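You operate a simulated robot arm through the tools that you are given. There is no shell and no other tool.

You run a simulated robot arm. Do the job below in one go: nothing can be reset, and whatever is moved stays where it is left.

Task
Clamp the green pouch in the low steel frame, wipe off the crumbs and free the clamp.
Fine: use the folded cream cloth and put it back; the pouch stays in the low steel frame, the other pouch with crumbs as it is. What is to be rubbed or washed off counts as gone when no trace of it is left.

The check looks at the end state, three seconds after you hand in, the way a careful person would. Anything else that was tipped, shoved, dropped, spilled or broken makes it a failure. Flat cloth is picked up by pressing the open fingertips on it (5 to 10 N) and closing them slowly along it; thin cloth reads only 2 to 8 mm in the jaws.

Robot
A 7-joint arm with a two-finger parallel gripper, fixed in place. Base frame: the origin is at the foot of the arm, x ahead of it, y to its left, z up; the work surface is at about z = 0. Readings come in mm, rad, newtons and seconds.
With the tool pointing down near the work surface it reaches from about 220 to 580 mm from the base axis. Its first joint turns from -1.152 to 1.152 rad. Payload 2.5 kg.
The TCP is the grasp point between the finger pads, 23 mm short of the fingertips. In the tool frame z runs along the fingers and y along their closing line. Largest opening 94 mm; finger width 38, thickness 10; the body of the gripper, 54 by 96 mm, starts 39 mm behind the TCP.
Orientation is told as [roll, pitch, yaw] about the base's x, y, z axes, in that order, counted from this pose: with the fingers straight down and closing along the base's y, the tool's x points along the base's -x, its y along +y and its z along -z.

Tools
- The arm moves only by the tool move_arm. Its argument "plan" is a list of rows, each an object of numbers (a shift or turn left out is 0, a gripper value left out holds the last): "x", "y", "z": the shift along the tool's x, y, z in units of 500 mm (1.0 is 500 mm); "rx", "ry", "rz": the turn, a rotation vector about the tool's x, y, z in units of 60 degrees (1.0 is 60 degrees); "jaw": the gripper command, from -1 (fully open) to 1 (shut), values between in proportion. In form: [{"x": .., "y": .., "z": .., "rx": .., "ry": .., "rz": .., "jaw": ..}, ...]. A call has 1 to 20 rows; each row is the pose to reach, as a shift and turn from the pose commanded when the call began, along the tool's axes at that moment. A call with a number of a shift or a turn outside -1 to 1 is refused whole. Each row takes 0.2 s and may step no farther than 50 mm and 0.15 rad from the row before; otherwise, or with a gripper value out of range, the whole call is refused. A pose out of reach is approached as far as the arm can. The call stops where the force on the tool passes 90 N (or 10 N more than at its start, if that is more) or the arm is blocked; 0.2 s more then pass. The fingers move at their own pace (about 108 mm/s each) and stop on an object; they squeeze with about 41 N. The grip force told is the motor's: it shows also when the fingers shut on nothing. Time passes only in rows, and 0.2 s behind the last, so rows that repeat a pose let the fingers close. It gives the time, the measured TCP pose, the force on the tool (base axes), the opening and the grip force at its end, in the units of the frame above (readings bear some noise), with the torque about the TCP (base axes, N m) and any sound that the robot's microphone picked up.
- Cameras (640 x 400 px; columns grow to the right, rows downward): "scene" is fixed at [100.7, -397.4, 551.3]; the picture's right is [0.94, -0.34, 0.00], its down [-0.17, -0.48, -0.86] and it looks along [0.29, 0.81, -0.51] (base axes); focal length 326 px, centre (320, 200). "wrist" rides on the gripper at [86, 16, -74] in the tool frame; the picture's right is [-0.18, 0.98, 0.00], its down [-0.58, -0.11, -0.81] and it looks along [-0.79, -0.15, 0.59] (tool axes); focal length 243 px, centre (320, 200).
- grab_frame(camera): a new picture of that camera. It takes no simulated time.
- measure_at(camera, pixels): for up to 12 pixels [column, row] of the newest picture of that camera ("zoom" is the newest enlarged one), the place [x, y, z] in the base frame of the surface seen there, good to about 3 mm. It takes no simulated time.
- close_up(camera, box): a new picture of the part [left, top, right, bottom] of that camera's present view, enlarged. It takes no simulated time.
- hand_in(): hands the job in; it is judged then, once.

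Leave the gripper open and the arm clear of the work at the hand-in unless told otherwise.

The tools are called as name(argument=value, ...) on one line, values as JSON. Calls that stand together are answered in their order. move_arm: Moves the arm, as the interface text tells. Its arguments: {"type":"object","properties":{"plan":{"type":"array"}},"required":["plan"]} The other tools are called the same way: grab_frame (camera) takes a picture; measure_at (camera, pixels) gives the place of the surface under pixels of a picture; close_up (camera, box) takes an enlarged picture of a part of a camera's view; hand_in () hands the job in.

At the start:

```text
t: 0.0
tcp_pos: [334.0, 292.6, 327.4]
orientation: [-0.001, -0.001, 0.0]
wrist_force: [0.2, 0.2, -0.1]
torque: [0.01, 0.02, -0.04]
grip_width: 94.0
grasp_force: 0.0
```

scene: 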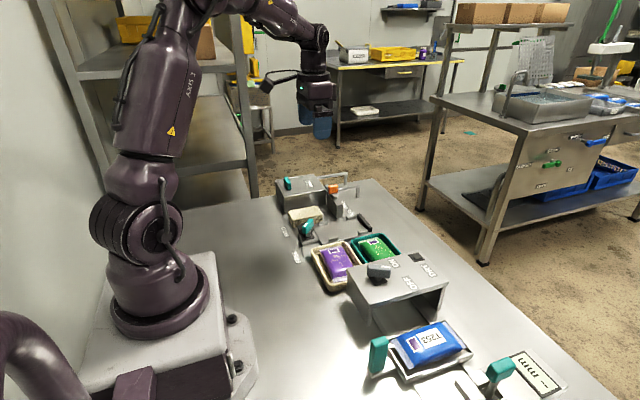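
wrist: 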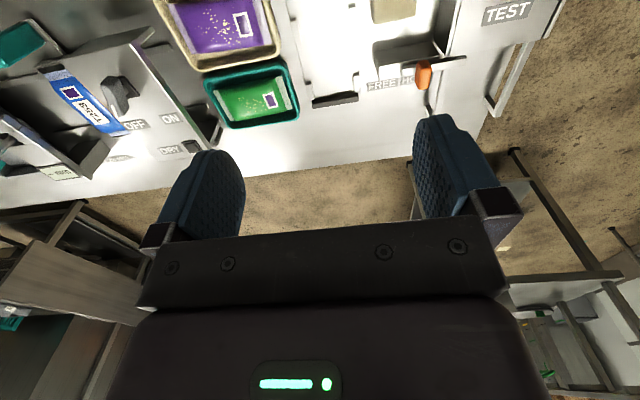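

I see a bench with two trays (purple pouch in a cream tray, green pouch in a teal tray), a box with a knob, a blue pouch in a frame in front, and other fixtures at the back. I'll take enlarged pictures to make out the details.

close_up(camera="scene", box=[260, 160, 460, 310])

close_up(camera="scene", box=[340, 280, 580, 400])

close_up(camera="wrist", box=[0, 0, 320, 200])

close_up(camera="wrist", box=[280, 0, 580, 190])

```text
2.67 times, centred on (360, 235) of scene
```

zoom: 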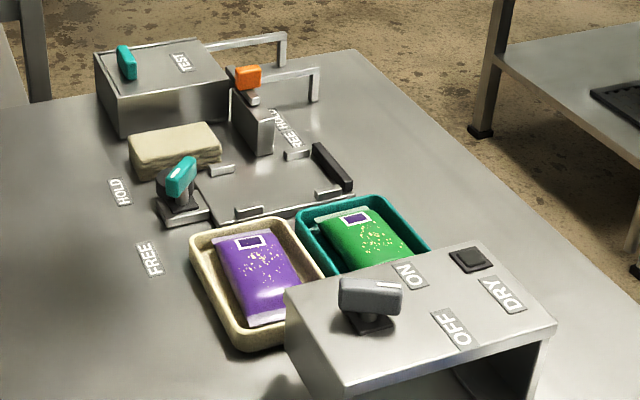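

```text
2.67 times, centred on (460, 340) of scene
```

zoom: 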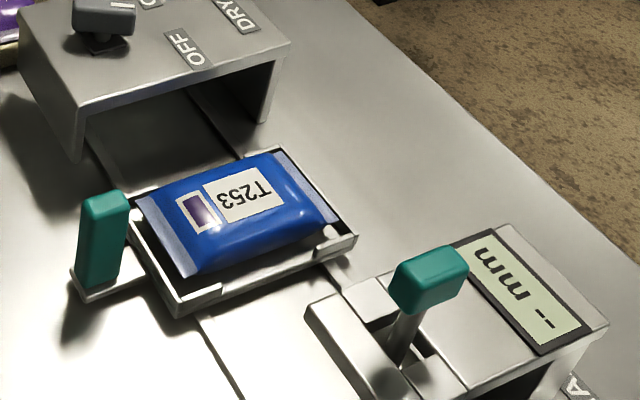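

```text
2.00 times, centred on (160, 100) of wrist
```

zoom: 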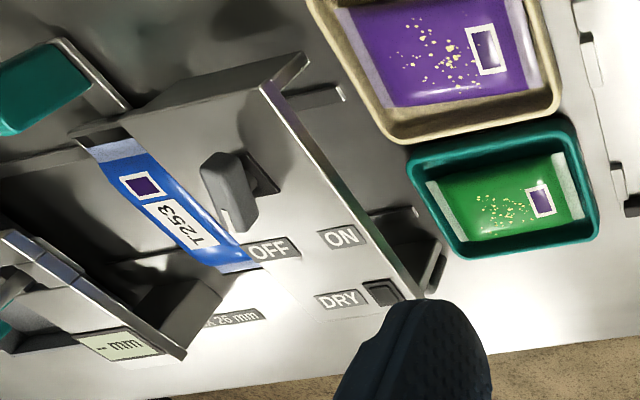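

```text
2.11 times, centred on (430, 95) of wrist
```

zoom: 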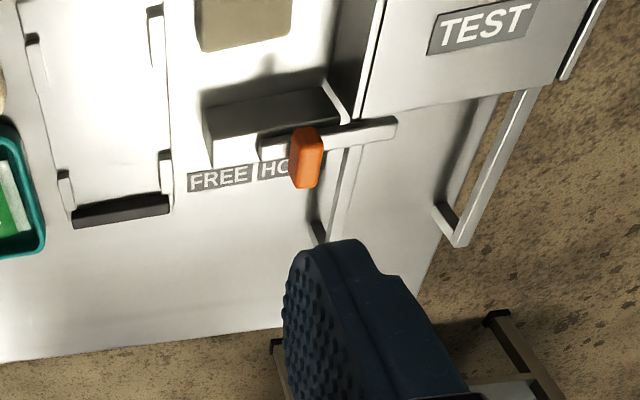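

The fixtures are a low frame with corner tabs near (320,205) in the scene, a teal lever with HOLD/FREE and an orange lever with FREE/HOLD near it. I measure key points in the full scene picture first.

grab_frame(camera="scene")

grab_frame(camera="wrist")

close_up(camera="scene", box=[270, 165, 400, 250])

```text
taken
```

scene: 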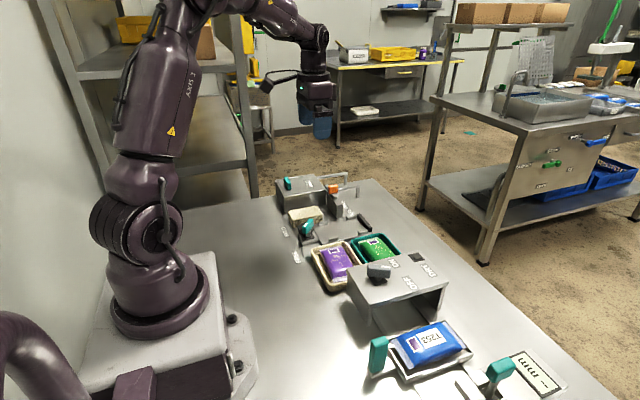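

```text
taken
```

wrist: 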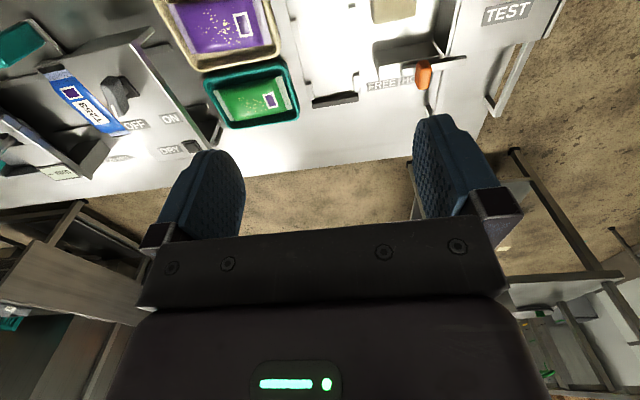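

```text
4.71 times, centred on (335, 208) of scene
```

zoom: 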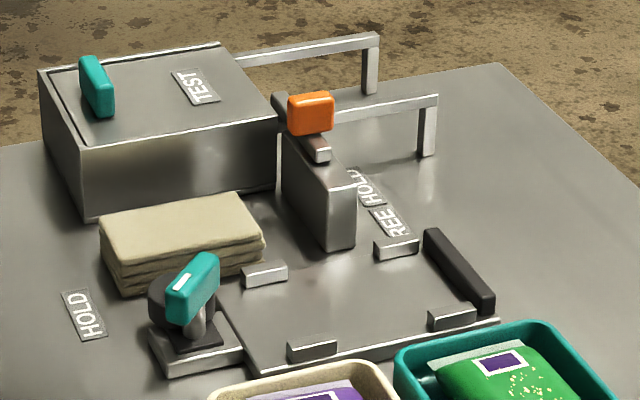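

The frame's plate lies between the four tabs, with a black bar on the far side and the teal lever on the near side. I measure these points in this enlarged picture.

measure_at(camera="zoom", pixels=[[265, 272], [312, 348], [452, 316], [397, 247], [432, 235], [488, 298], [195, 290], [200, 345], [180, 225], [310, 112], [320, 160], [350, 310]])

measure_at(camera="scene", pixels=[[338, 262], [376, 248], [285, 232], [297, 257], [308, 213], [310, 225], [430, 342], [378, 355], [378, 271], [395, 285], [500, 370], [331, 248]])

```text
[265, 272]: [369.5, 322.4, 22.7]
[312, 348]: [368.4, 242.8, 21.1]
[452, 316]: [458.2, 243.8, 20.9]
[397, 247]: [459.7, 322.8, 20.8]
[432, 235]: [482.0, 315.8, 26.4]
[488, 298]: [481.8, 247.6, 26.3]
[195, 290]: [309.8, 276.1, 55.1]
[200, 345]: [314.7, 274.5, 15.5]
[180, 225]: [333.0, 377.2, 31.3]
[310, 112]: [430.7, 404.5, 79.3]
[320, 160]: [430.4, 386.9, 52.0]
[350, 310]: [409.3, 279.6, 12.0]
```

```text
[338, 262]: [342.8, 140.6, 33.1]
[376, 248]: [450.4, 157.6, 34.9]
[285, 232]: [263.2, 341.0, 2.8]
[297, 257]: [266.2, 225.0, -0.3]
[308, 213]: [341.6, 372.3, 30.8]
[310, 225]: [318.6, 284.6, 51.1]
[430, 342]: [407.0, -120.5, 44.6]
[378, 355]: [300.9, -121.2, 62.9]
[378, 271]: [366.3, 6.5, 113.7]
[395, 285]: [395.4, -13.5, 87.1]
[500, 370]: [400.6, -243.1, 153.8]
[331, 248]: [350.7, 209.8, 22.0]
```

The frame plate is at z≈12 with tabs at x 369/459 and y 243/323, the teal lever at (312,275,55), and the cloth at (340,373,31). I tilt the wrist to look down on the frame and levers more closely.

move_arm(plan=[{"x": 0.02, "z": 0.04, "ry": 0.12, "jaw": -1}, {"x": 0.04, "z": 0.08, "ry": 0.24}, {"x": 0.06, "z": 0.12, "ry": 0.36}, {"x": 0.08, "z": 0.16, "ry": 0.48}])

grab_frame(camera="wrist")

```text
t: 1.0
tcp_pos: [292.5, 292.0, 246.4]
orientation: [0.0, 0.506, 0.0]
wrist_force: [-0.2, -0.5, -1.2]
torque: [-0.02, 0.0, 0.02]
grip_width: 94.0
grasp_force: 0.0
```

```text
taken
```

wrist: 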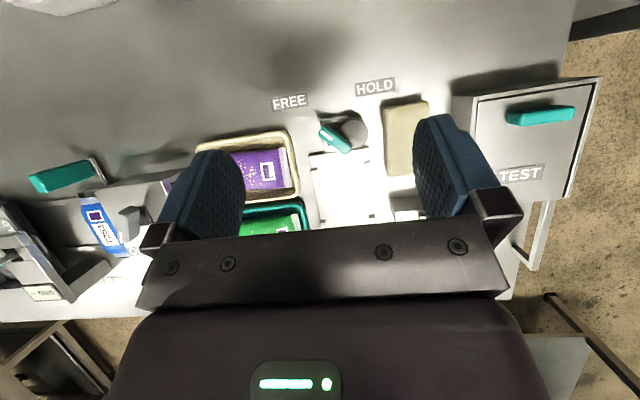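

I see the teal lever at (338,140) on a round dark hub at (350,130), FREE label at (290,102) and HOLD at (375,87). I enlarge this region.

close_up(camera="wrist", box=[250, 60, 450, 220])

close_up(camera="scene", box=[280, 200, 350, 250])

close_up(camera="scene", box=[310, 170, 380, 230])

```text
2.50 times, centred on (350, 140) of wrist
```

zoom: 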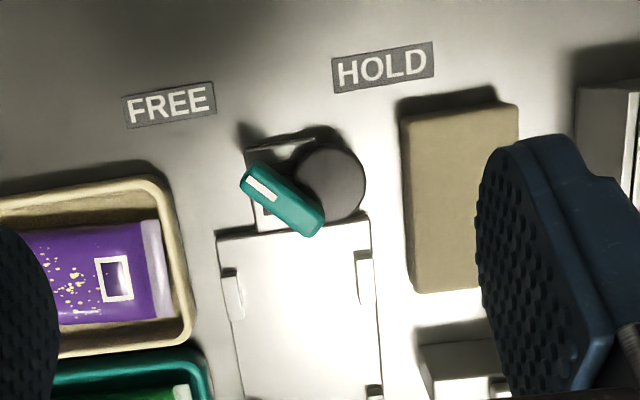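

```text
8.00 times, centred on (315, 225) of scene
```

zoom: 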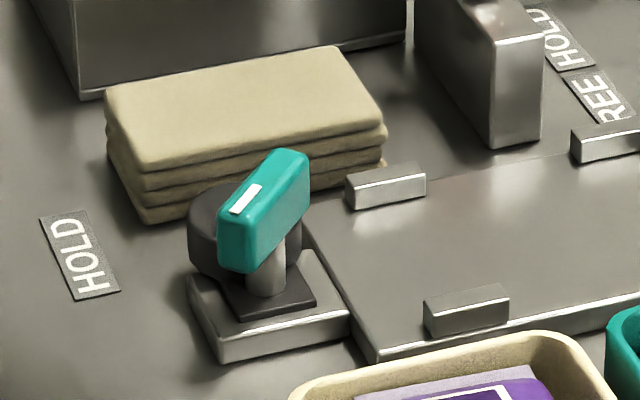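

```text
6.67 times, centred on (345, 200) of scene
```

zoom: 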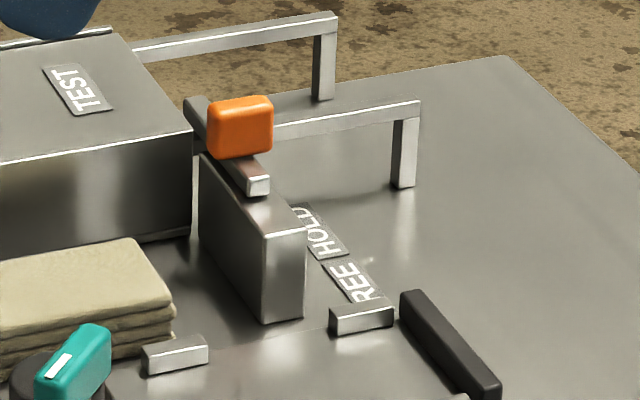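

The teal bar's white mark points to FREE; next to it is a dark round cam beside the frame's near edge, so this is likely the frame's clamp. I move the camera forward by 100 mm to view the orange lever and the frame's far side from above.

move_arm(plan=[{"x": -0.06, "z": -0.033, "y": 0.02}, {"x": -0.12, "z": -0.066, "y": 0.04}, {"x": -0.175, "z": -0.096, "y": 0.06}])

grab_frame(camera="wrist")

close_up(camera="wrist", box=[220, 30, 440, 240])

```text
t: 1.8
tcp_pos: [394.8, 321.6, 248.5]
orientation: [-0.002, 0.504, -0.002]
wrist_force: [0.5, 0.0, -0.4]
torque: [-0.03, 0.03, 0.0]
grip_width: 93.9
grasp_force: 0.1
```

```text
taken
```

wrist: 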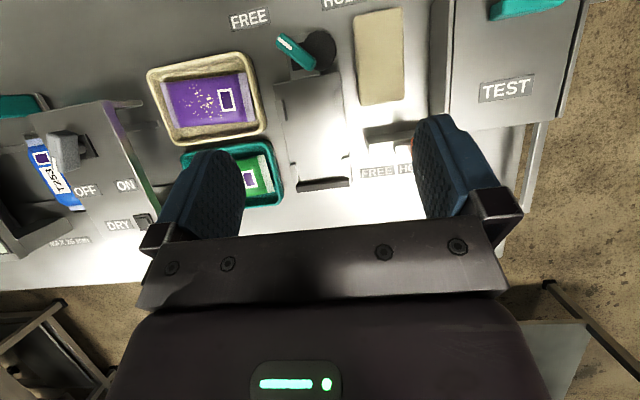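

```text
1.90 times, centred on (330, 135) of wrist
```

zoom: 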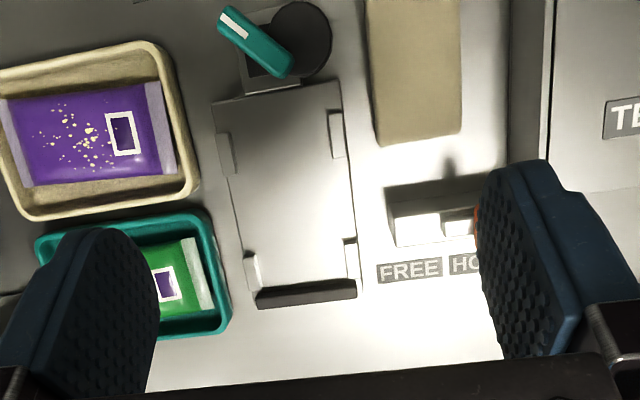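

The orange slider belongs to a bolt toward the TEST box; the low frame is served by the teal lever. Next I look at the green pouch's tray from above, to measure the pouch, its gap to the walls and the crumbs.

move_arm(plan=[{"x": -0.037, "z": -0.02, "y": -0.06}, {"x": -0.074, "z": -0.041, "y": -0.12}, {"x": -0.111, "z": -0.061, "y": -0.18}, {"x": -0.149, "z": -0.082, "y": -0.24}])

grab_frame(camera="wrist")

close_up(camera="wrist", box=[220, 40, 400, 190])

```text
t: 2.8
tcp_pos: [478.4, 200.5, 248.9]
orientation: [0.001, 0.502, -0.003]
wrist_force: [0.3, 0.4, 0.6]
torque: [0.01, -0.04, 0.04]
grip_width: 94.3
grasp_force: 0.0
```

```text
taken
```

wrist: 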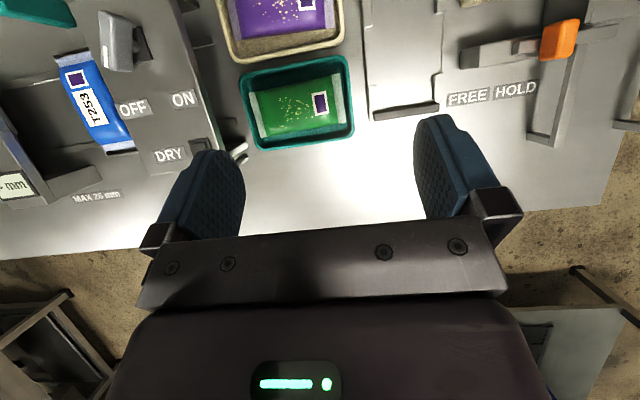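

```text
2.67 times, centred on (310, 115) of wrist
```

zoom: 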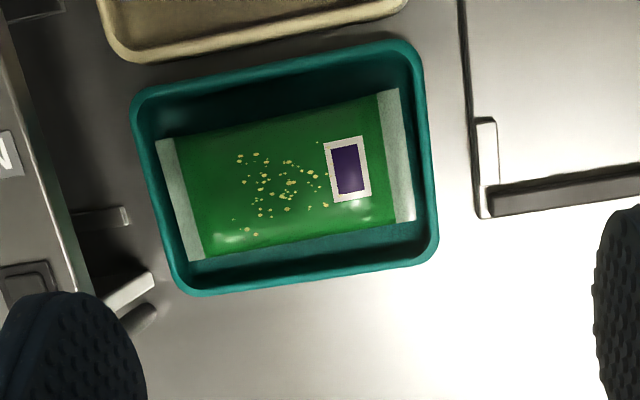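

Green pouch lies slightly turned in the teal tray: corners in this zoom about (157,140), (400,90), (413,220), (192,260). I measure pouch corners, tray rims and the middle.

measure_at(camera="zoom", pixels=[[159, 143], [397, 93], [411, 217], [194, 258], [135, 98], [408, 46], [434, 255], [190, 292], [285, 178], [280, 112], [300, 244], [310, 258]])

measure_at(camera="zoom", pixels=[[280, 80], [270, 62], [315, 283], [165, 200], [150, 200], [405, 150], [425, 150], [240, 160], [330, 200], [245, 232], [270, 100], [318, 144]])

```text
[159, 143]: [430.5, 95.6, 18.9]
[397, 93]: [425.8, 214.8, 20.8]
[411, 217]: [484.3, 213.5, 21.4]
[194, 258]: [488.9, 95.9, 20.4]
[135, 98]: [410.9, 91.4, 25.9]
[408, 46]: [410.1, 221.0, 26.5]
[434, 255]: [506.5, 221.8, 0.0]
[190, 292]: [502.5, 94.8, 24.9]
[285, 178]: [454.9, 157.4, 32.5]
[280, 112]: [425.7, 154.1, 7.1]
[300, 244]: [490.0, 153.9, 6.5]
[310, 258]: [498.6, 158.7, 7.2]
```

```text
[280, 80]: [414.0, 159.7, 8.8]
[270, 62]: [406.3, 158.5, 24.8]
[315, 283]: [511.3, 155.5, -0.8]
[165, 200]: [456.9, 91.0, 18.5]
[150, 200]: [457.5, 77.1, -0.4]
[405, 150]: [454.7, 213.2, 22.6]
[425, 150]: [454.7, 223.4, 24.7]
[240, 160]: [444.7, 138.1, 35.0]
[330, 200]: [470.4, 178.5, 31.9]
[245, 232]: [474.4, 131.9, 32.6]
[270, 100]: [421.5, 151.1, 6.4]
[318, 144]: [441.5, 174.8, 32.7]
```

The pouch is about 59 × 118 mm, centre (457,155), turned ~0.04 rad, top z≈33, tray floor z≈7. The gap to the tray walls is tight, so I enlarge the tray to measure the rims.

close_up(camera="wrist", box=[235, 45, 365, 155])

```text
3.64 times, centred on (300, 100) of wrist
```

zoom: 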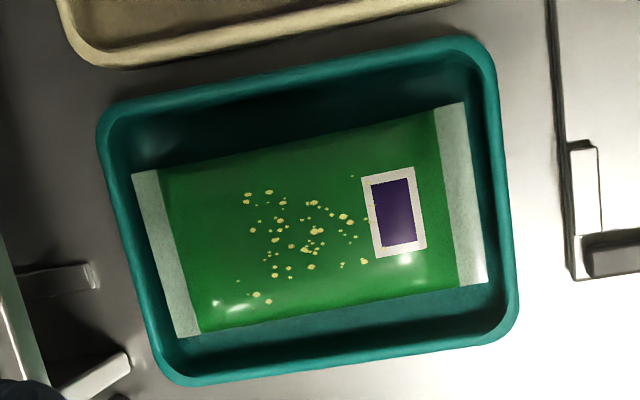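

measure_at(camera="zoom", pixels=[[300, 62], [300, 68], [300, 74], [300, 82], [305, 100], [300, 128], [302, 138], [325, 316], [325, 330], [330, 342], [335, 352], [335, 358]])

measure_at(camera="zoom", pixels=[[335, 362], [336, 366], [320, 308], [318, 300], [301, 144], [300, 152], [160, 160], [440, 110], [455, 285], [200, 330], [310, 225], [330, 335]])

```text
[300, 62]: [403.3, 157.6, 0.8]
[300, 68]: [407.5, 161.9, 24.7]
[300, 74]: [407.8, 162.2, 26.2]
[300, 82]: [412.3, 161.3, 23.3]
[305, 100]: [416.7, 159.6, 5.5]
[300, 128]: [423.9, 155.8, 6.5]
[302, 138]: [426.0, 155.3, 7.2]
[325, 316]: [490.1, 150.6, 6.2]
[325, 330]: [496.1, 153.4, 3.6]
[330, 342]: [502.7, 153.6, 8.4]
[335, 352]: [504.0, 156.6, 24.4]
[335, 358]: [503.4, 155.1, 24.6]
```

```text
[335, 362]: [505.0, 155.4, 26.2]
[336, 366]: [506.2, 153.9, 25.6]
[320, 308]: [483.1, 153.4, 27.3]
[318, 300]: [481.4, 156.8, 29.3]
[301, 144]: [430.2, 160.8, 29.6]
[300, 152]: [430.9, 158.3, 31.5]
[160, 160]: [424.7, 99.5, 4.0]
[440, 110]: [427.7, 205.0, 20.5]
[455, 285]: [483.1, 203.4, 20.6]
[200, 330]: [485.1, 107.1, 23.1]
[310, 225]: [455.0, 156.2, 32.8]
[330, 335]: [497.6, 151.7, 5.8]
```

The tray's inner width is about 91 mm (x 411–502), pouch about 57–59 mm, so an opening of ~63 mm fits with a few mm each side. Now I look at the frame from above for its sizes.

move_arm(plan=[{"x": 0.028, "z": 0.015, "y": 0.06}, {"x": 0.056, "z": 0.031, "y": 0.12}, {"x": 0.084, "z": 0.046, "y": 0.18}])

grab_frame(camera="wrist")

close_up(camera="wrist", box=[230, 0, 430, 200])

```text
t: 3.6
tcp_pos: [429.4, 290.9, 247.4]
orientation: [0.0, 0.502, -0.002]
wrist_force: [0.3, 0.9, -0.8]
torque: [0.0, 0.0, -0.02]
grip_width: 94.0
grasp_force: 0.1
```

```text
taken
```

wrist: 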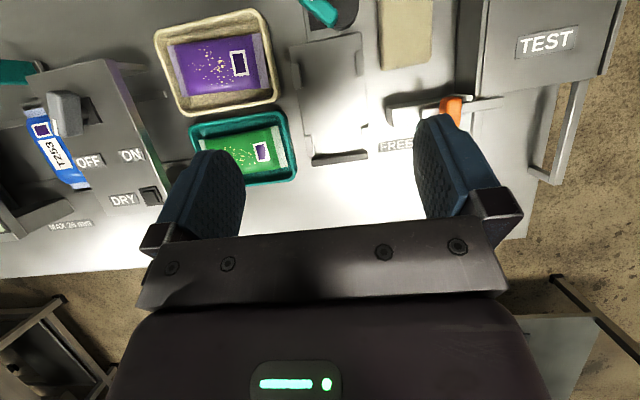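

```text
2.00 times, centred on (330, 100) of wrist
```

zoom: 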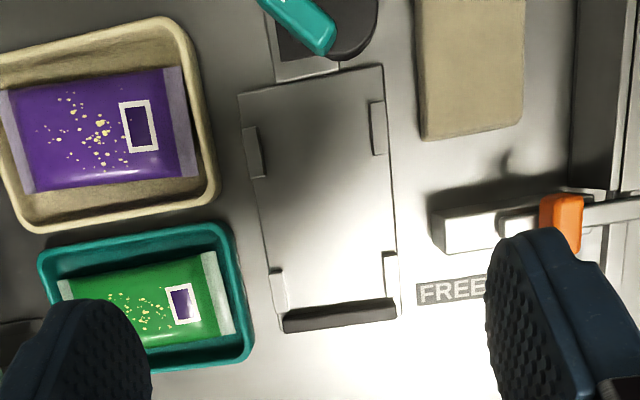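

I measure the tabs' edges, black bar, plate corners, dark cam and lever in this zoom.

measure_at(camera="zoom", pixels=[[246, 130], [258, 176], [372, 104], [382, 152], [272, 272], [285, 308], [386, 255], [395, 292], [290, 318], [390, 305], [242, 97], [381, 70]])

measure_at(camera="zoom", pixels=[[345, 58], [365, 40], [375, 10], [322, 45], [330, 30], [270, 2], [300, 20], [300, 75], [320, 200], [310, 300], [320, 325], [420, 60]])

```text
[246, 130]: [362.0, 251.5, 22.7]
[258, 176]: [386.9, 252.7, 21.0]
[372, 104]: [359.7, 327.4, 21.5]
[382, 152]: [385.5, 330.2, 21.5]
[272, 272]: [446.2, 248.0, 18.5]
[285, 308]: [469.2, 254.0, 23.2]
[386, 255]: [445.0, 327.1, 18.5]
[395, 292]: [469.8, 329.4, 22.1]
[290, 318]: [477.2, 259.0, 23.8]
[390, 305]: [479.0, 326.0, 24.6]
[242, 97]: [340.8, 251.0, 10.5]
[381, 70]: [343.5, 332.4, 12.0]
```

```text
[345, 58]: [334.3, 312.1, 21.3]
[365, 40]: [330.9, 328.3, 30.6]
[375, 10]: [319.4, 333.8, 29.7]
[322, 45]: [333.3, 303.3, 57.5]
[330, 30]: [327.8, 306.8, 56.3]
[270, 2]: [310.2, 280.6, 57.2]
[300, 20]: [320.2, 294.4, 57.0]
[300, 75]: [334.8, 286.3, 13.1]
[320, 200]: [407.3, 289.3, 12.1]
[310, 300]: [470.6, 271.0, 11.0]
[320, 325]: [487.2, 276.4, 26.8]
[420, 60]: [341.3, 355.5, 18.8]
```

The frame's y values differ a bit between the two cameras (tabs 243/323 from scene, 252/328 from wrist), so I cross-check with a new scene enlargement.

close_up(camera="scene", box=[295, 200, 385, 256])

```text
7.11 times, centred on (340, 228) of scene
```

zoom: 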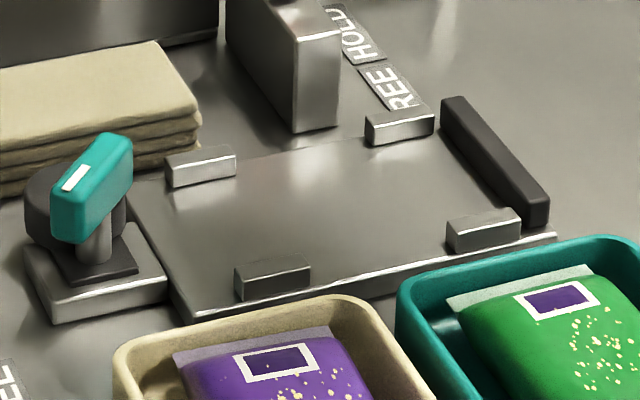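

measure_at(camera="zoom", pixels=[[240, 285], [308, 288], [245, 268], [305, 258], [170, 180], [235, 168], [172, 160], [232, 152], [452, 240], [518, 226], [370, 132], [430, 120]])

measure_at(camera="zoom", pixels=[[445, 110], [545, 210], [535, 195], [450, 100], [180, 295], [545, 238], [200, 270], [150, 195], [300, 220], [525, 228], [330, 150], [300, 276]])

```text
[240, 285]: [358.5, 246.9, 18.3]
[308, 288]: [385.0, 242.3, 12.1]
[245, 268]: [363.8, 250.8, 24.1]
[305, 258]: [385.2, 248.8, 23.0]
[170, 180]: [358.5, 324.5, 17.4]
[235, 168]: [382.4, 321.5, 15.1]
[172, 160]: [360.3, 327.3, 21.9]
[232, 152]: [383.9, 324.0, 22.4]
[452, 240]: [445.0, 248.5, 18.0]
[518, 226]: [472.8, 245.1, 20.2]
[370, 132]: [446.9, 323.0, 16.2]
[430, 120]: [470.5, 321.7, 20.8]
```

```text
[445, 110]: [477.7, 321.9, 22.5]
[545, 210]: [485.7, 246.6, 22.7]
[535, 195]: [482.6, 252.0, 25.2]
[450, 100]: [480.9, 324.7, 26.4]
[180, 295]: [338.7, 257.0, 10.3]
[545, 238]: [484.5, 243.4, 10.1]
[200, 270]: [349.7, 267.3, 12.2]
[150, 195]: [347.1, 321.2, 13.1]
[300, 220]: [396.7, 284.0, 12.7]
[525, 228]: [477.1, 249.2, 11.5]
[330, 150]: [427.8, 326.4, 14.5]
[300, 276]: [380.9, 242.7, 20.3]
```

Both agree: the frame's inner width is about y 252–323 (centre ≈ 287.5), black bar face at x≈476, lever bar centre about (320,290,57), cam top z≈30. Now I check the cloth's size from the scene.

close_up(camera="scene", box=[275, 190, 345, 240])

```text
8.00 times, centred on (310, 215) of scene
```

zoom: 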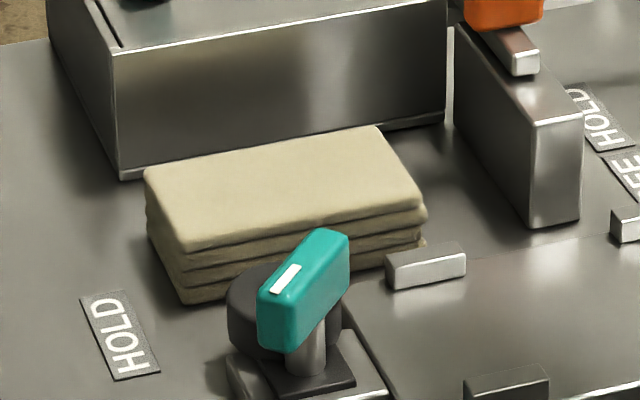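

measure_at(camera="zoom", pixels=[[150, 175], [378, 132], [422, 195], [188, 245], [190, 298], [420, 240], [280, 190], [120, 172], [450, 110], [115, 60], [435, 10], [535, 225]])

measure_at(camera="zoom", pixels=[[540, 125], [575, 120], [455, 25], [262, 300], [288, 345], [345, 245], [310, 330], [310, 360], [275, 375], [350, 375], [325, 345], [240, 290]])

```text
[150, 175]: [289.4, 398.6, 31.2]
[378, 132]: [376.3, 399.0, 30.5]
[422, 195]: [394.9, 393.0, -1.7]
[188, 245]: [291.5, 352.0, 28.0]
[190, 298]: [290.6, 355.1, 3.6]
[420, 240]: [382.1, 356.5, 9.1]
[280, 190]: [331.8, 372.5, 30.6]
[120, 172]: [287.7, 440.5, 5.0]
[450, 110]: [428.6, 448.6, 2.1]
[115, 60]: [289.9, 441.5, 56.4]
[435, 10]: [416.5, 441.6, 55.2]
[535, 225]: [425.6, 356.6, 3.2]
```

```text
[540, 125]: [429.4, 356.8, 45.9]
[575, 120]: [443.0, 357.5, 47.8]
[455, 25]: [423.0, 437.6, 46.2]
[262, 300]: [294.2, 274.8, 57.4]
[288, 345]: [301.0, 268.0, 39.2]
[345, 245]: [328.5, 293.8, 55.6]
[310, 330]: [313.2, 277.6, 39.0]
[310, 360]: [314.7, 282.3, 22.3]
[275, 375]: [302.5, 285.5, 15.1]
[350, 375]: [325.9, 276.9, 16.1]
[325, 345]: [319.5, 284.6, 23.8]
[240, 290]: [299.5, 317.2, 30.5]
```

The cloth block spans x 290–378, y 352–399, z 0–31 and can be gripped across y. First the pouch: I set the tool upright again.

move_arm(plan=[{"ry": -0.12}, {"ry": -0.24}, {"ry": -0.36}, {"ry": -0.48}])

```text
t: 4.6
tcp_pos: [429.6, 291.3, 248.3]
orientation: [0.0, -0.001, -0.002]
wrist_force: [1.0, 0.4, 0.1]
torque: [0.04, 0.02, -0.03]
grip_width: 93.9
grasp_force: 0.0
```

Tool is upright. Now I move over the green pouch at about (457,155), turning the tool toward yaw −90° and lowering to z≈140.

move_arm(plan=[{"x": -0.007, "y": -0.034, "z": 0.027, "rz": 0.125}, {"x": -0.014, "y": -0.068, "z": 0.054, "rz": 0.25}, {"x": -0.021, "y": -0.102, "z": 0.081, "rz": 0.375}, {"x": -0.028, "y": -0.136, "z": 0.108, "rz": 0.5}, {"x": -0.035, "y": -0.17, "z": 0.135, "rz": 0.625}, {"x": -0.042, "y": -0.205, "z": 0.162, "rz": 0.75}, {"x": -0.049, "y": -0.239, "z": 0.189, "rz": 0.875}, {"x": -0.055, "y": -0.273, "z": 0.216, "rz": 1.0}])

move_arm(plan=[{"rz": 0.116}, {"rz": 0.232}, {"rz": 0.348}, {"rz": 0.462, "jaw": -0.34}, {"rz": 0.462, "jaw": -0.34}])

grab_frame(camera="wrist")

grab_frame(camera="scene")

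```text
t: 6.4
tcp_pos: [457.6, 154.5, 138.8]
orientation: [0.0, -0.003, -1.05]
wrist_force: [-0.9, -0.6, -0.4]
torque: [0.0, 0.01, 0.02]
grip_width: 94.0
grasp_force: 0.1
```

```text
t: 7.6
tcp_pos: [456.7, 154.9, 141.3]
orientation: [0.0, 0.0, -1.533]
wrist_force: [0.2, 0.0, -0.2]
torque: [-0.01, 0.01, -0.01]
grip_width: 63.1
grasp_force: 0.1
```

```text
taken
```

wrist: 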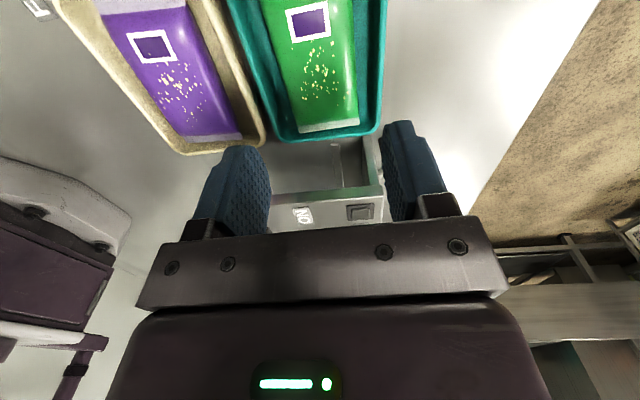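

```text
taken
```

scene: 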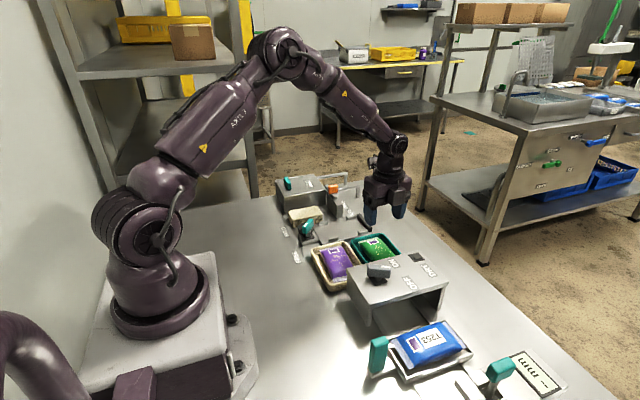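

The fingers (63 mm apart) stand above the tray. I measure pouch edges and tray rim again in this wrist view to centre precisely.

close_up(camera="wrist", box=[220, 0, 400, 150])

```text
2.67 times, centred on (310, 75) of wrist
```

zoom: 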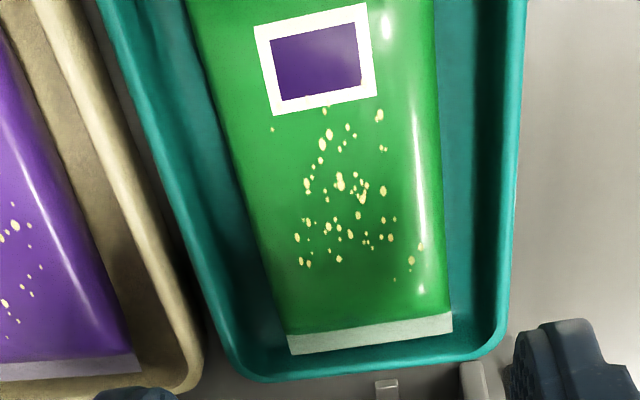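

measure_at(camera="zoom", pixels=[[232, 150], [440, 140], [222, 100], [437, 100], [268, 270], [447, 270], [148, 150], [136, 100], [517, 150], [509, 150], [290, 345], [450, 325]])

measure_at(camera="zoom", pixels=[[240, 150], [435, 140], [160, 150], [168, 150], [176, 150], [503, 150], [497, 150], [210, 150], [225, 150], [450, 150], [335, 150], [340, 230]])

```text
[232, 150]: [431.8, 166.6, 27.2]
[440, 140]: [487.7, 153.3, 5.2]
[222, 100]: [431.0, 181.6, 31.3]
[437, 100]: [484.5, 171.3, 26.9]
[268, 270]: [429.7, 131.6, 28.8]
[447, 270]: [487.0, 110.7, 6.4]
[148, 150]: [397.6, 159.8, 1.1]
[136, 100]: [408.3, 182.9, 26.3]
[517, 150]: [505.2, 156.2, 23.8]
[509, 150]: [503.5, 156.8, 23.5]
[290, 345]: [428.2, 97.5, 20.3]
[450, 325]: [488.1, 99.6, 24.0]
```

```text
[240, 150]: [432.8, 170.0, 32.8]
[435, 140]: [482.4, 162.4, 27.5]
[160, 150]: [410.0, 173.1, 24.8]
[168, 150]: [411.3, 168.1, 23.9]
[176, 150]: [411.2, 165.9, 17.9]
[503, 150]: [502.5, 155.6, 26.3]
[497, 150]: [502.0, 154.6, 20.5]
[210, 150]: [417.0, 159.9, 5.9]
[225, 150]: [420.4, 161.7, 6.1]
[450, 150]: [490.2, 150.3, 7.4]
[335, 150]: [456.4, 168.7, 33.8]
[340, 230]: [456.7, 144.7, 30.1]
```

TCP (457,155) is centred on both pouch (430–486) and tray (411.5–502). I go down to z≈52 so the tips stay just above the rim, and check.

move_arm(plan=[{"z": 0.05}, {"z": 0.1}, {"z": 0.15}, {"z": 0.176}])

grab_frame(camera="wrist")

close_up(camera="scene", box=[310, 170, 450, 280])

```text
t: 8.6
tcp_pos: [458.0, 155.8, 51.2]
orientation: [-0.001, 0.0, -1.532]
wrist_force: [-4.5, -0.3, 11.1]
torque: [-0.26, 0.5, -0.05]
grip_width: 65.1
grasp_force: 2.6
```

```text
taken
```

wrist: 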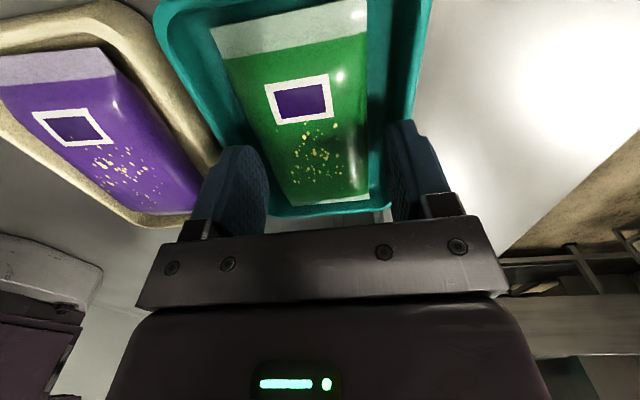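

```text
3.64 times, centred on (380, 225) of scene
```

zoom: 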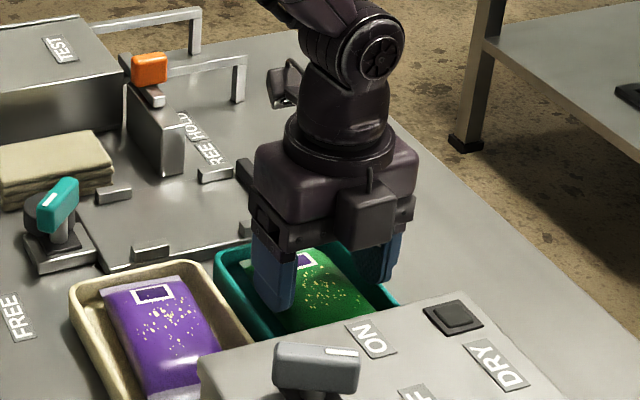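

The force reads 11 N upward and the grip has been pushed to 65 mm — the near (−x) finger touches something at z≈51. I raise 25 mm and look closely.

move_arm(plan=[{"z": -0.05}])

close_up(camera="wrist", box=[150, 0, 450, 230])

close_up(camera="scene", box=[350, 190, 430, 270])

```text
t: 9.0
tcp_pos: [457.6, 155.7, 77.0]
orientation: [0.0, 0.0, -1.53]
wrist_force: [0.0, -0.9, 0.1]
torque: [-0.01, 0.0, 0.02]
grip_width: 63.2
grasp_force: 0.0
```

```text
1.74 times, centred on (300, 115) of wrist
```

zoom: 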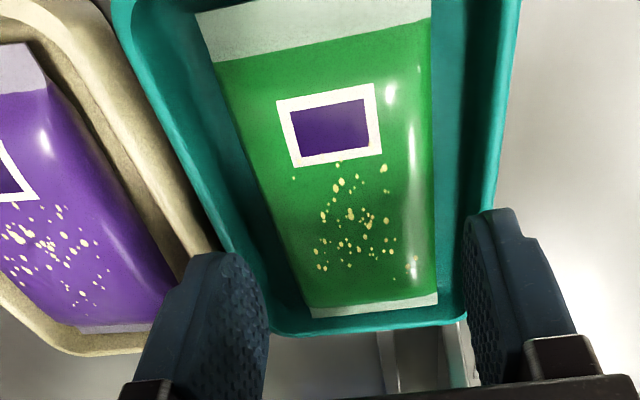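

```text
5.00 times, centred on (390, 230) of scene
```

zoom: 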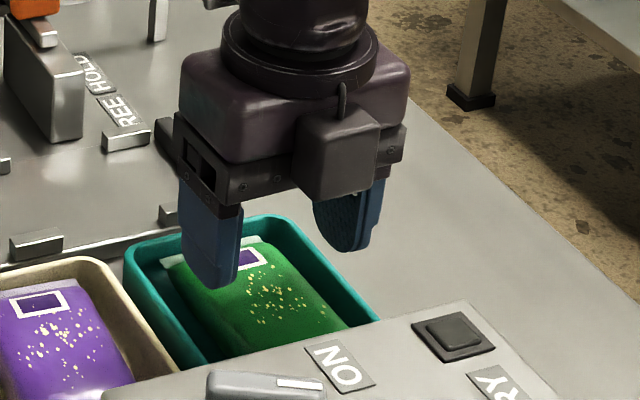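

I measure the fingertips, pouch sides and tray rims in this zoom... the newest zoom is the scene one, so I first retake the wrist enlargement.

close_up(camera="wrist", box=[150, 0, 450, 230])

measure_at(camera="zoom", pixels=[[205, 262], [232, 258], [258, 285], [472, 225], [490, 215], [510, 215], [300, 290], [436, 290], [255, 150], [432, 150], [262, 320], [450, 316]])

measure_at(camera="zoom", pixels=[[285, 250], [437, 230], [175, 150], [186, 150], [504, 150], [498, 150], [230, 245], [240, 240], [488, 200], [330, 220], [313, 312], [437, 300]])

```text
1.74 times, centred on (300, 115) of wrist
```

zoom: 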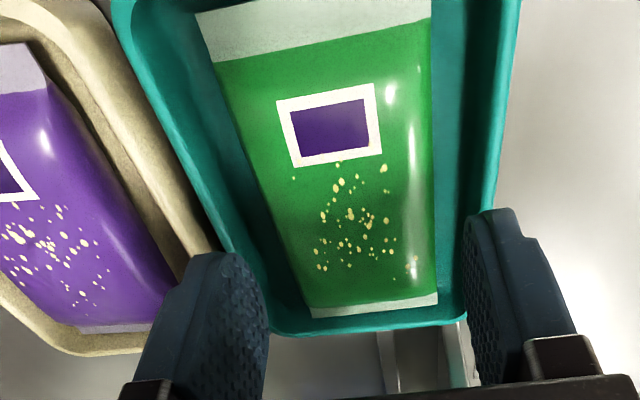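

```text
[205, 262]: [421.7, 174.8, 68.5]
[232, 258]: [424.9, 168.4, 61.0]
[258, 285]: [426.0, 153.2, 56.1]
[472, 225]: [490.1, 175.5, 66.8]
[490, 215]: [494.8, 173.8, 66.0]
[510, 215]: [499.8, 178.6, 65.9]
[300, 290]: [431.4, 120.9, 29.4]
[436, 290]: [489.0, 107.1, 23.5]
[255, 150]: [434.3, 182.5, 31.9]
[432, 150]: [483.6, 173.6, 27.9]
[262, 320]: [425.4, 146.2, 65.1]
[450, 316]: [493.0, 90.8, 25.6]
```

```text
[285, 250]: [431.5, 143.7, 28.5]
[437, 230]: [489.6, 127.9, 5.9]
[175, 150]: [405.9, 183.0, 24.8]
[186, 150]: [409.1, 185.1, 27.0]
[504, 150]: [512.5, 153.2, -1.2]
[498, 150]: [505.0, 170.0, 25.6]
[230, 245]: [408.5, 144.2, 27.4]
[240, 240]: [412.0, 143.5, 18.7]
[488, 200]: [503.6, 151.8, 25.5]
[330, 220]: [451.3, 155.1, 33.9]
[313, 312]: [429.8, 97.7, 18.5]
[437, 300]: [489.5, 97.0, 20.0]
```

The near finger likely brushed the pouch's bulging side. I measure the pouch's cross-section profile from this view to see where its widest edges are.

measure_at(camera="zoom", pixels=[[262, 200], [264, 200], [266, 200], [268, 200], [272, 200], [280, 200], [420, 190], [426, 190], [430, 190], [433, 190], [435, 190], [438, 190]])

measure_at(camera="zoom", pixels=[[240, 110], [244, 110], [248, 110], [205, 40], [208, 40], [212, 40], [430, 40], [426, 40], [430, 100], [434, 100], [458, 150], [470, 150]])

```text
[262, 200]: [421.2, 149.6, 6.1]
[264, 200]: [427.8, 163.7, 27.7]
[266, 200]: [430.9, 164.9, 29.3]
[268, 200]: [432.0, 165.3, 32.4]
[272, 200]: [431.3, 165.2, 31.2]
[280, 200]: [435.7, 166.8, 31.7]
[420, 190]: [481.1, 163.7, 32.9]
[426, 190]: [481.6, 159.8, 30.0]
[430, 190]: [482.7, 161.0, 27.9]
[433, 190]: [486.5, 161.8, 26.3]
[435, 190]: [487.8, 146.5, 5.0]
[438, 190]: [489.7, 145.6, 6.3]
```

```text
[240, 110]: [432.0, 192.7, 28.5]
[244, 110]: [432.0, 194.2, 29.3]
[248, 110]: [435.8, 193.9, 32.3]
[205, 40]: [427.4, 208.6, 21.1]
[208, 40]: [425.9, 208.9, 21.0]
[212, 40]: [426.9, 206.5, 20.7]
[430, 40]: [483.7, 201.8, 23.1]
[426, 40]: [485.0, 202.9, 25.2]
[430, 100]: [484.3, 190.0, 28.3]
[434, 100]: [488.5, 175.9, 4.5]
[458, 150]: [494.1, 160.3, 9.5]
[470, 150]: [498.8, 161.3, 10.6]
```

The pouch body spans x 428–487 and the rims 411.5–502.5. I open slightly to 66 mm and go down again gently, checking the force at z≈51.

move_arm(plan=[{"z": 0.0, "jaw": -0.404}, {"z": 0.03}, {"z": 0.044}, {"z": 0.052}, {"z": 0.052}])

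```text
t: 10.2
tcp_pos: [458.0, 154.2, 51.8]
orientation: [0.0, 0.0, -1.532]
wrist_force: [0.1, -0.1, -0.1]
torque: [-0.02, 0.03, -0.01]
grip_width: 66.1
grasp_force: 0.1
```

No contact now at z≈51. I go on in small steps to z≈43.

move_arm(plan=[{"z": 0.006}, {"z": 0.012}, {"z": 0.016}, {"z": 0.016}])

```text
t: 11.2
tcp_pos: [461.3, 155.1, 47.0]
orientation: [0.01, 0.004, -1.532]
wrist_force: [-8.3, -4.3, 45.4]
torque: [-0.11, -1.74, -0.17]
grip_width: 62.5
grasp_force: 0.0
```

The far finger sits on the far rim (45 N, contact at x≈503). I retreat at once and inspect.

move_arm(plan=[{"z": -0.02}, {"z": -0.07}])

close_up(camera="wrist", box=[150, 0, 450, 230])

measure_at(camera="zoom", pixels=[[255, 150], [432, 150], [430, 100], [240, 110], [185, 150], [498, 150], [488, 200], [230, 245], [313, 312], [437, 300], [208, 40], [426, 40]])

grab_frame(camera="scene")

```text
t: 11.8
tcp_pos: [455.5, 156.2, 76.7]
orientation: [-0.003, -0.001, -1.531]
wrist_force: [0.5, -0.1, -0.2]
torque: [0.0, -0.01, -0.01]
grip_width: 65.9
grasp_force: 0.0
```

```text
1.74 times, centred on (300, 115) of wrist
```

zoom: 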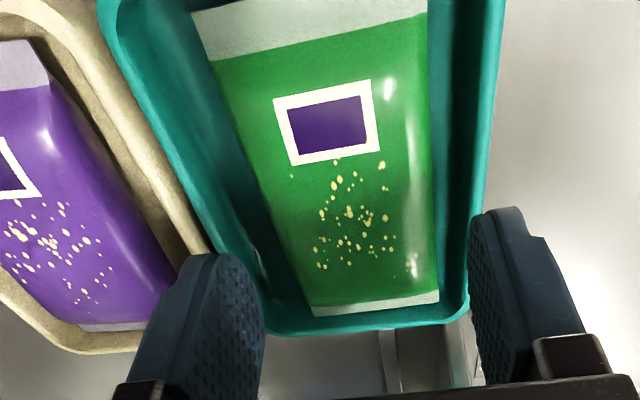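

```text
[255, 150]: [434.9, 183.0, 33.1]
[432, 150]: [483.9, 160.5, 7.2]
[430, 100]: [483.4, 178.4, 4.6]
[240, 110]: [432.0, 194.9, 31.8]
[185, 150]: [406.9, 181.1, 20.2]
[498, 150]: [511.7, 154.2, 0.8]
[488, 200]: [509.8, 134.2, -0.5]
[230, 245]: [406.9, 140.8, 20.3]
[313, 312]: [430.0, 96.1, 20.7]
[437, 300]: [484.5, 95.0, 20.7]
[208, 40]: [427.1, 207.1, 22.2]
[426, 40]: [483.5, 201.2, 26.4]
```

```text
taken
```

scene: 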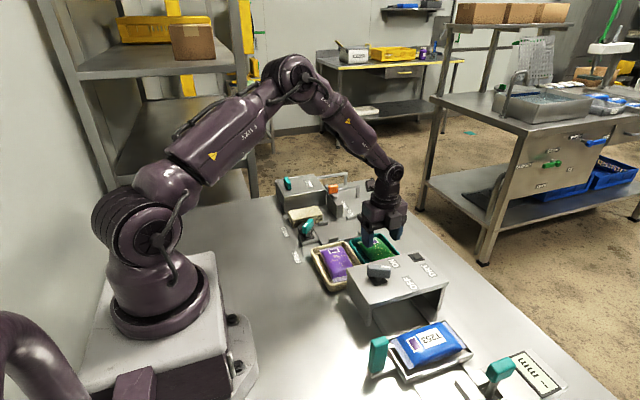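

The tray seems to have slid by a few mm toward −x. I measure its rims exactly.

measure_at(camera="zoom", pixels=[[170, 150], [175, 150], [180, 150], [192, 150], [484, 150], [488, 150], [491, 150], [478, 150], [470, 150], [200, 150], [210, 150], [460, 150]])

measure_at(camera="zoom", pixels=[[215, 230], [222, 238], [235, 255], [470, 200], [476, 200], [480, 200], [465, 220], [470, 240], [248, 150], [250, 150], [428, 150], [431, 140]])

```text
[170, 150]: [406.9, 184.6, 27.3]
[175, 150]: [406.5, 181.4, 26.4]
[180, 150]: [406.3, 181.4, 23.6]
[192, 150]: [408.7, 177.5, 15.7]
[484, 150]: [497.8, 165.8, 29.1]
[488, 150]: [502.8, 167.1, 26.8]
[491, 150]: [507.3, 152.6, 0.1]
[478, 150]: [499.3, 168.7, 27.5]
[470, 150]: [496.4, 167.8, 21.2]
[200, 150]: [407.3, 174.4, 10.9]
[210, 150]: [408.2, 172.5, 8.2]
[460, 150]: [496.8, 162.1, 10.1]
```

```text
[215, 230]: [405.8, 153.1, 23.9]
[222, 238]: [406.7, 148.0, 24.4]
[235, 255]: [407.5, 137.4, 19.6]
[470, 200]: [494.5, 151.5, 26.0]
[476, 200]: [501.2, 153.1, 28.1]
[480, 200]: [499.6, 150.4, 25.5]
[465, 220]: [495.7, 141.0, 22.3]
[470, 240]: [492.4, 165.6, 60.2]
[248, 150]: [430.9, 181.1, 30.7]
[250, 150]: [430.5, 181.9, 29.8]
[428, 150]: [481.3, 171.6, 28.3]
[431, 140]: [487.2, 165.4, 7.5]
```

The tray slid about 5 mm toward −x (inner walls now about x 407.5 and 495.5), while the pouch stayed at 428–486. I'll first nudge the pouch a few mm toward −x with the far finger touching only its shoulder above the rim, to get room on the far side. First I position at z≈53 with 64 mm opening and see the force.

move_arm(plan=[{"y": -0.004, "rz": 0.019, "jaw": -0.362}, {"y": -0.004, "z": 0.03, "rz": 0.019}, {"y": -0.004, "z": 0.044, "rz": 0.019}, {"y": -0.004, "z": 0.048, "rz": 0.019}, {"y": -0.004, "z": 0.048, "rz": 0.019}])

```text
t: 13.0
tcp_pos: [456.7, 155.1, 53.7]
orientation: [0.0, 0.0, -1.552]
wrist_force: [-0.1, 0.5, 0.3]
torque: [0.0, 0.01, -0.02]
grip_width: 64.1
grasp_force: 0.0
```

No contact at z≈53.7. Now I push slowly toward −x by 10 mm at this height, then come back.

move_arm(plan=[{"y": -0.004}, {"y": -0.008}, {"y": -0.012}, {"y": -0.016}, {"y": -0.02}])

close_up(camera="wrist", box=[150, 0, 450, 230])

```text
t: 14.2
tcp_pos: [446.1, 155.3, 54.2]
orientation: [0.002, 0.001, -1.55]
wrist_force: [1.7, -0.6, 2.4]
torque: [-0.05, -0.1, 0.0]
grip_width: 64.1
grasp_force: 0.8
```

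```text
1.74 times, centred on (300, 115) of wrist
```

zoom: 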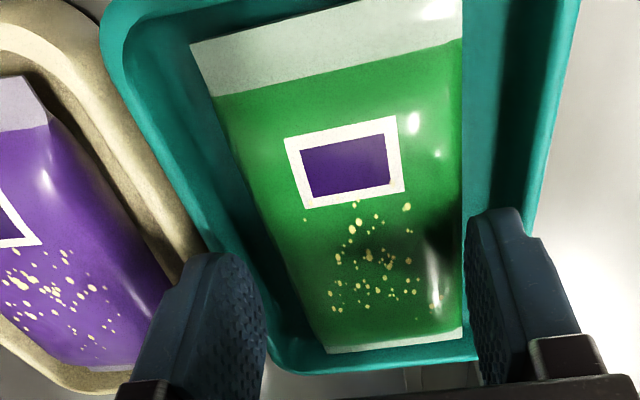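

The far finger touches the pouch shoulder lightly (1.7 N sideways, 2.4 N up). I measure pouch and tray sides.

measure_at(camera="zoom", pixels=[[243, 170], [246, 170], [250, 170], [462, 150], [459, 150], [455, 150], [155, 100], [165, 130], [545, 120], [535, 120], [525, 120], [515, 120]])

measure_at(camera="zoom", pixels=[[200, 70], [458, 60], [330, 345], [462, 335], [275, 250], [461, 250], [175, 150], [185, 150], [195, 150], [505, 120], [490, 120], [475, 120]])

```text
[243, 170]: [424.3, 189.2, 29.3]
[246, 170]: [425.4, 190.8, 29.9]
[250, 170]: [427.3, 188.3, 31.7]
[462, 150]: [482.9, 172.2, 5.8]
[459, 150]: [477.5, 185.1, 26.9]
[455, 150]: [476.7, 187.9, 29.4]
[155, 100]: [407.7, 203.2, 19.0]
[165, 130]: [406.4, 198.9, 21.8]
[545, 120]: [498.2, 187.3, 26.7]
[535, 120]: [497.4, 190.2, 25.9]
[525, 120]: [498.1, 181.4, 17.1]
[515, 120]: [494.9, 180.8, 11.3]
```

```text
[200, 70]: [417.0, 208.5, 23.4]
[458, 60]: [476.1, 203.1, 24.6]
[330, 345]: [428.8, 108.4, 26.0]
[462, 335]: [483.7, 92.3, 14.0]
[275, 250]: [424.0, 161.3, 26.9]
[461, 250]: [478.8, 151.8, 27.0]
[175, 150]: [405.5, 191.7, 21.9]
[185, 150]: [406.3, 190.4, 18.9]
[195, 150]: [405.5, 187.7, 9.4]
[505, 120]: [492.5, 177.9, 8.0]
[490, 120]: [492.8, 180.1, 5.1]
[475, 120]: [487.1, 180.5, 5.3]
```

The pouch moved to x≈423–480 (turned ~0.1 rad) and is now centred in the tray (walls 406–496.5). I centre the gripper at x≈451, yaw slightly matched, opening 63.5, and go down to z≈47.

move_arm(plan=[{"y": 0.006, "rz": -0.01, "jaw": -0.351}, {"y": 0.0112, "rz": -0.019}, {"y": 0.0112, "z": 0.004, "rz": -0.019}, {"y": 0.0112, "z": 0.008, "rz": -0.019}, {"y": 0.0112, "z": 0.012, "rz": -0.019}, {"y": 0.0112, "z": 0.012, "rz": -0.019}])

```text
t: 15.6
tcp_pos: [451.9, 155.7, 48.5]
orientation: [0.0, -0.002, -1.532]
wrist_force: [0.4, -0.8, 0.4]
torque: [-0.03, 0.0, 0.01]
grip_width: 63.4
grasp_force: 0.1
```

No contact at z≈48 (tips ≈25, just inside the rim). I go down further in 2 mm steps to z≈42.

move_arm(plan=[{"z": 0.004}, {"z": 0.008}, {"z": 0.012}, {"z": 0.012}])

```text
t: 16.6
tcp_pos: [451.6, 155.4, 42.9]
orientation: [0.001, -0.001, -1.532]
wrist_force: [0.0, 0.1, 0.4]
torque: [-0.02, -0.03, 0.0]
grip_width: 63.4
grasp_force: 0.0
```

Still free at z≈43 (tips ≈20). I go down to z≈35, tips at about 12.

move_arm(plan=[{"z": 0.004}, {"z": 0.008}, {"z": 0.012}, {"z": 0.015}, {"z": 0.015}])

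```text
t: 17.8
tcp_pos: [452.4, 155.0, 34.8]
orientation: [-0.002, -0.001, -1.532]
wrist_force: [-0.1, -0.9, -0.1]
torque: [-0.01, -0.04, -0.01]
grip_width: 63.6
grasp_force: 0.1
```

The fingers are down beside the pouch without contact. I close slowly.

move_arm(plan=[{"jaw": -0.3}, {"jaw": -0.26}, {"jaw": -0.22}, {"jaw": -0.18}, {"jaw": -0.14}, {"jaw": -0.14}])

```text
t: 19.2
tcp_pos: [451.4, 154.3, 34.2]
orientation: [-0.001, -0.001, -1.531]
wrist_force: [0.5, 0.8, 0.3]
torque: [0.0, 0.02, 0.01]
grip_width: 59.5
grasp_force: 40.7
```

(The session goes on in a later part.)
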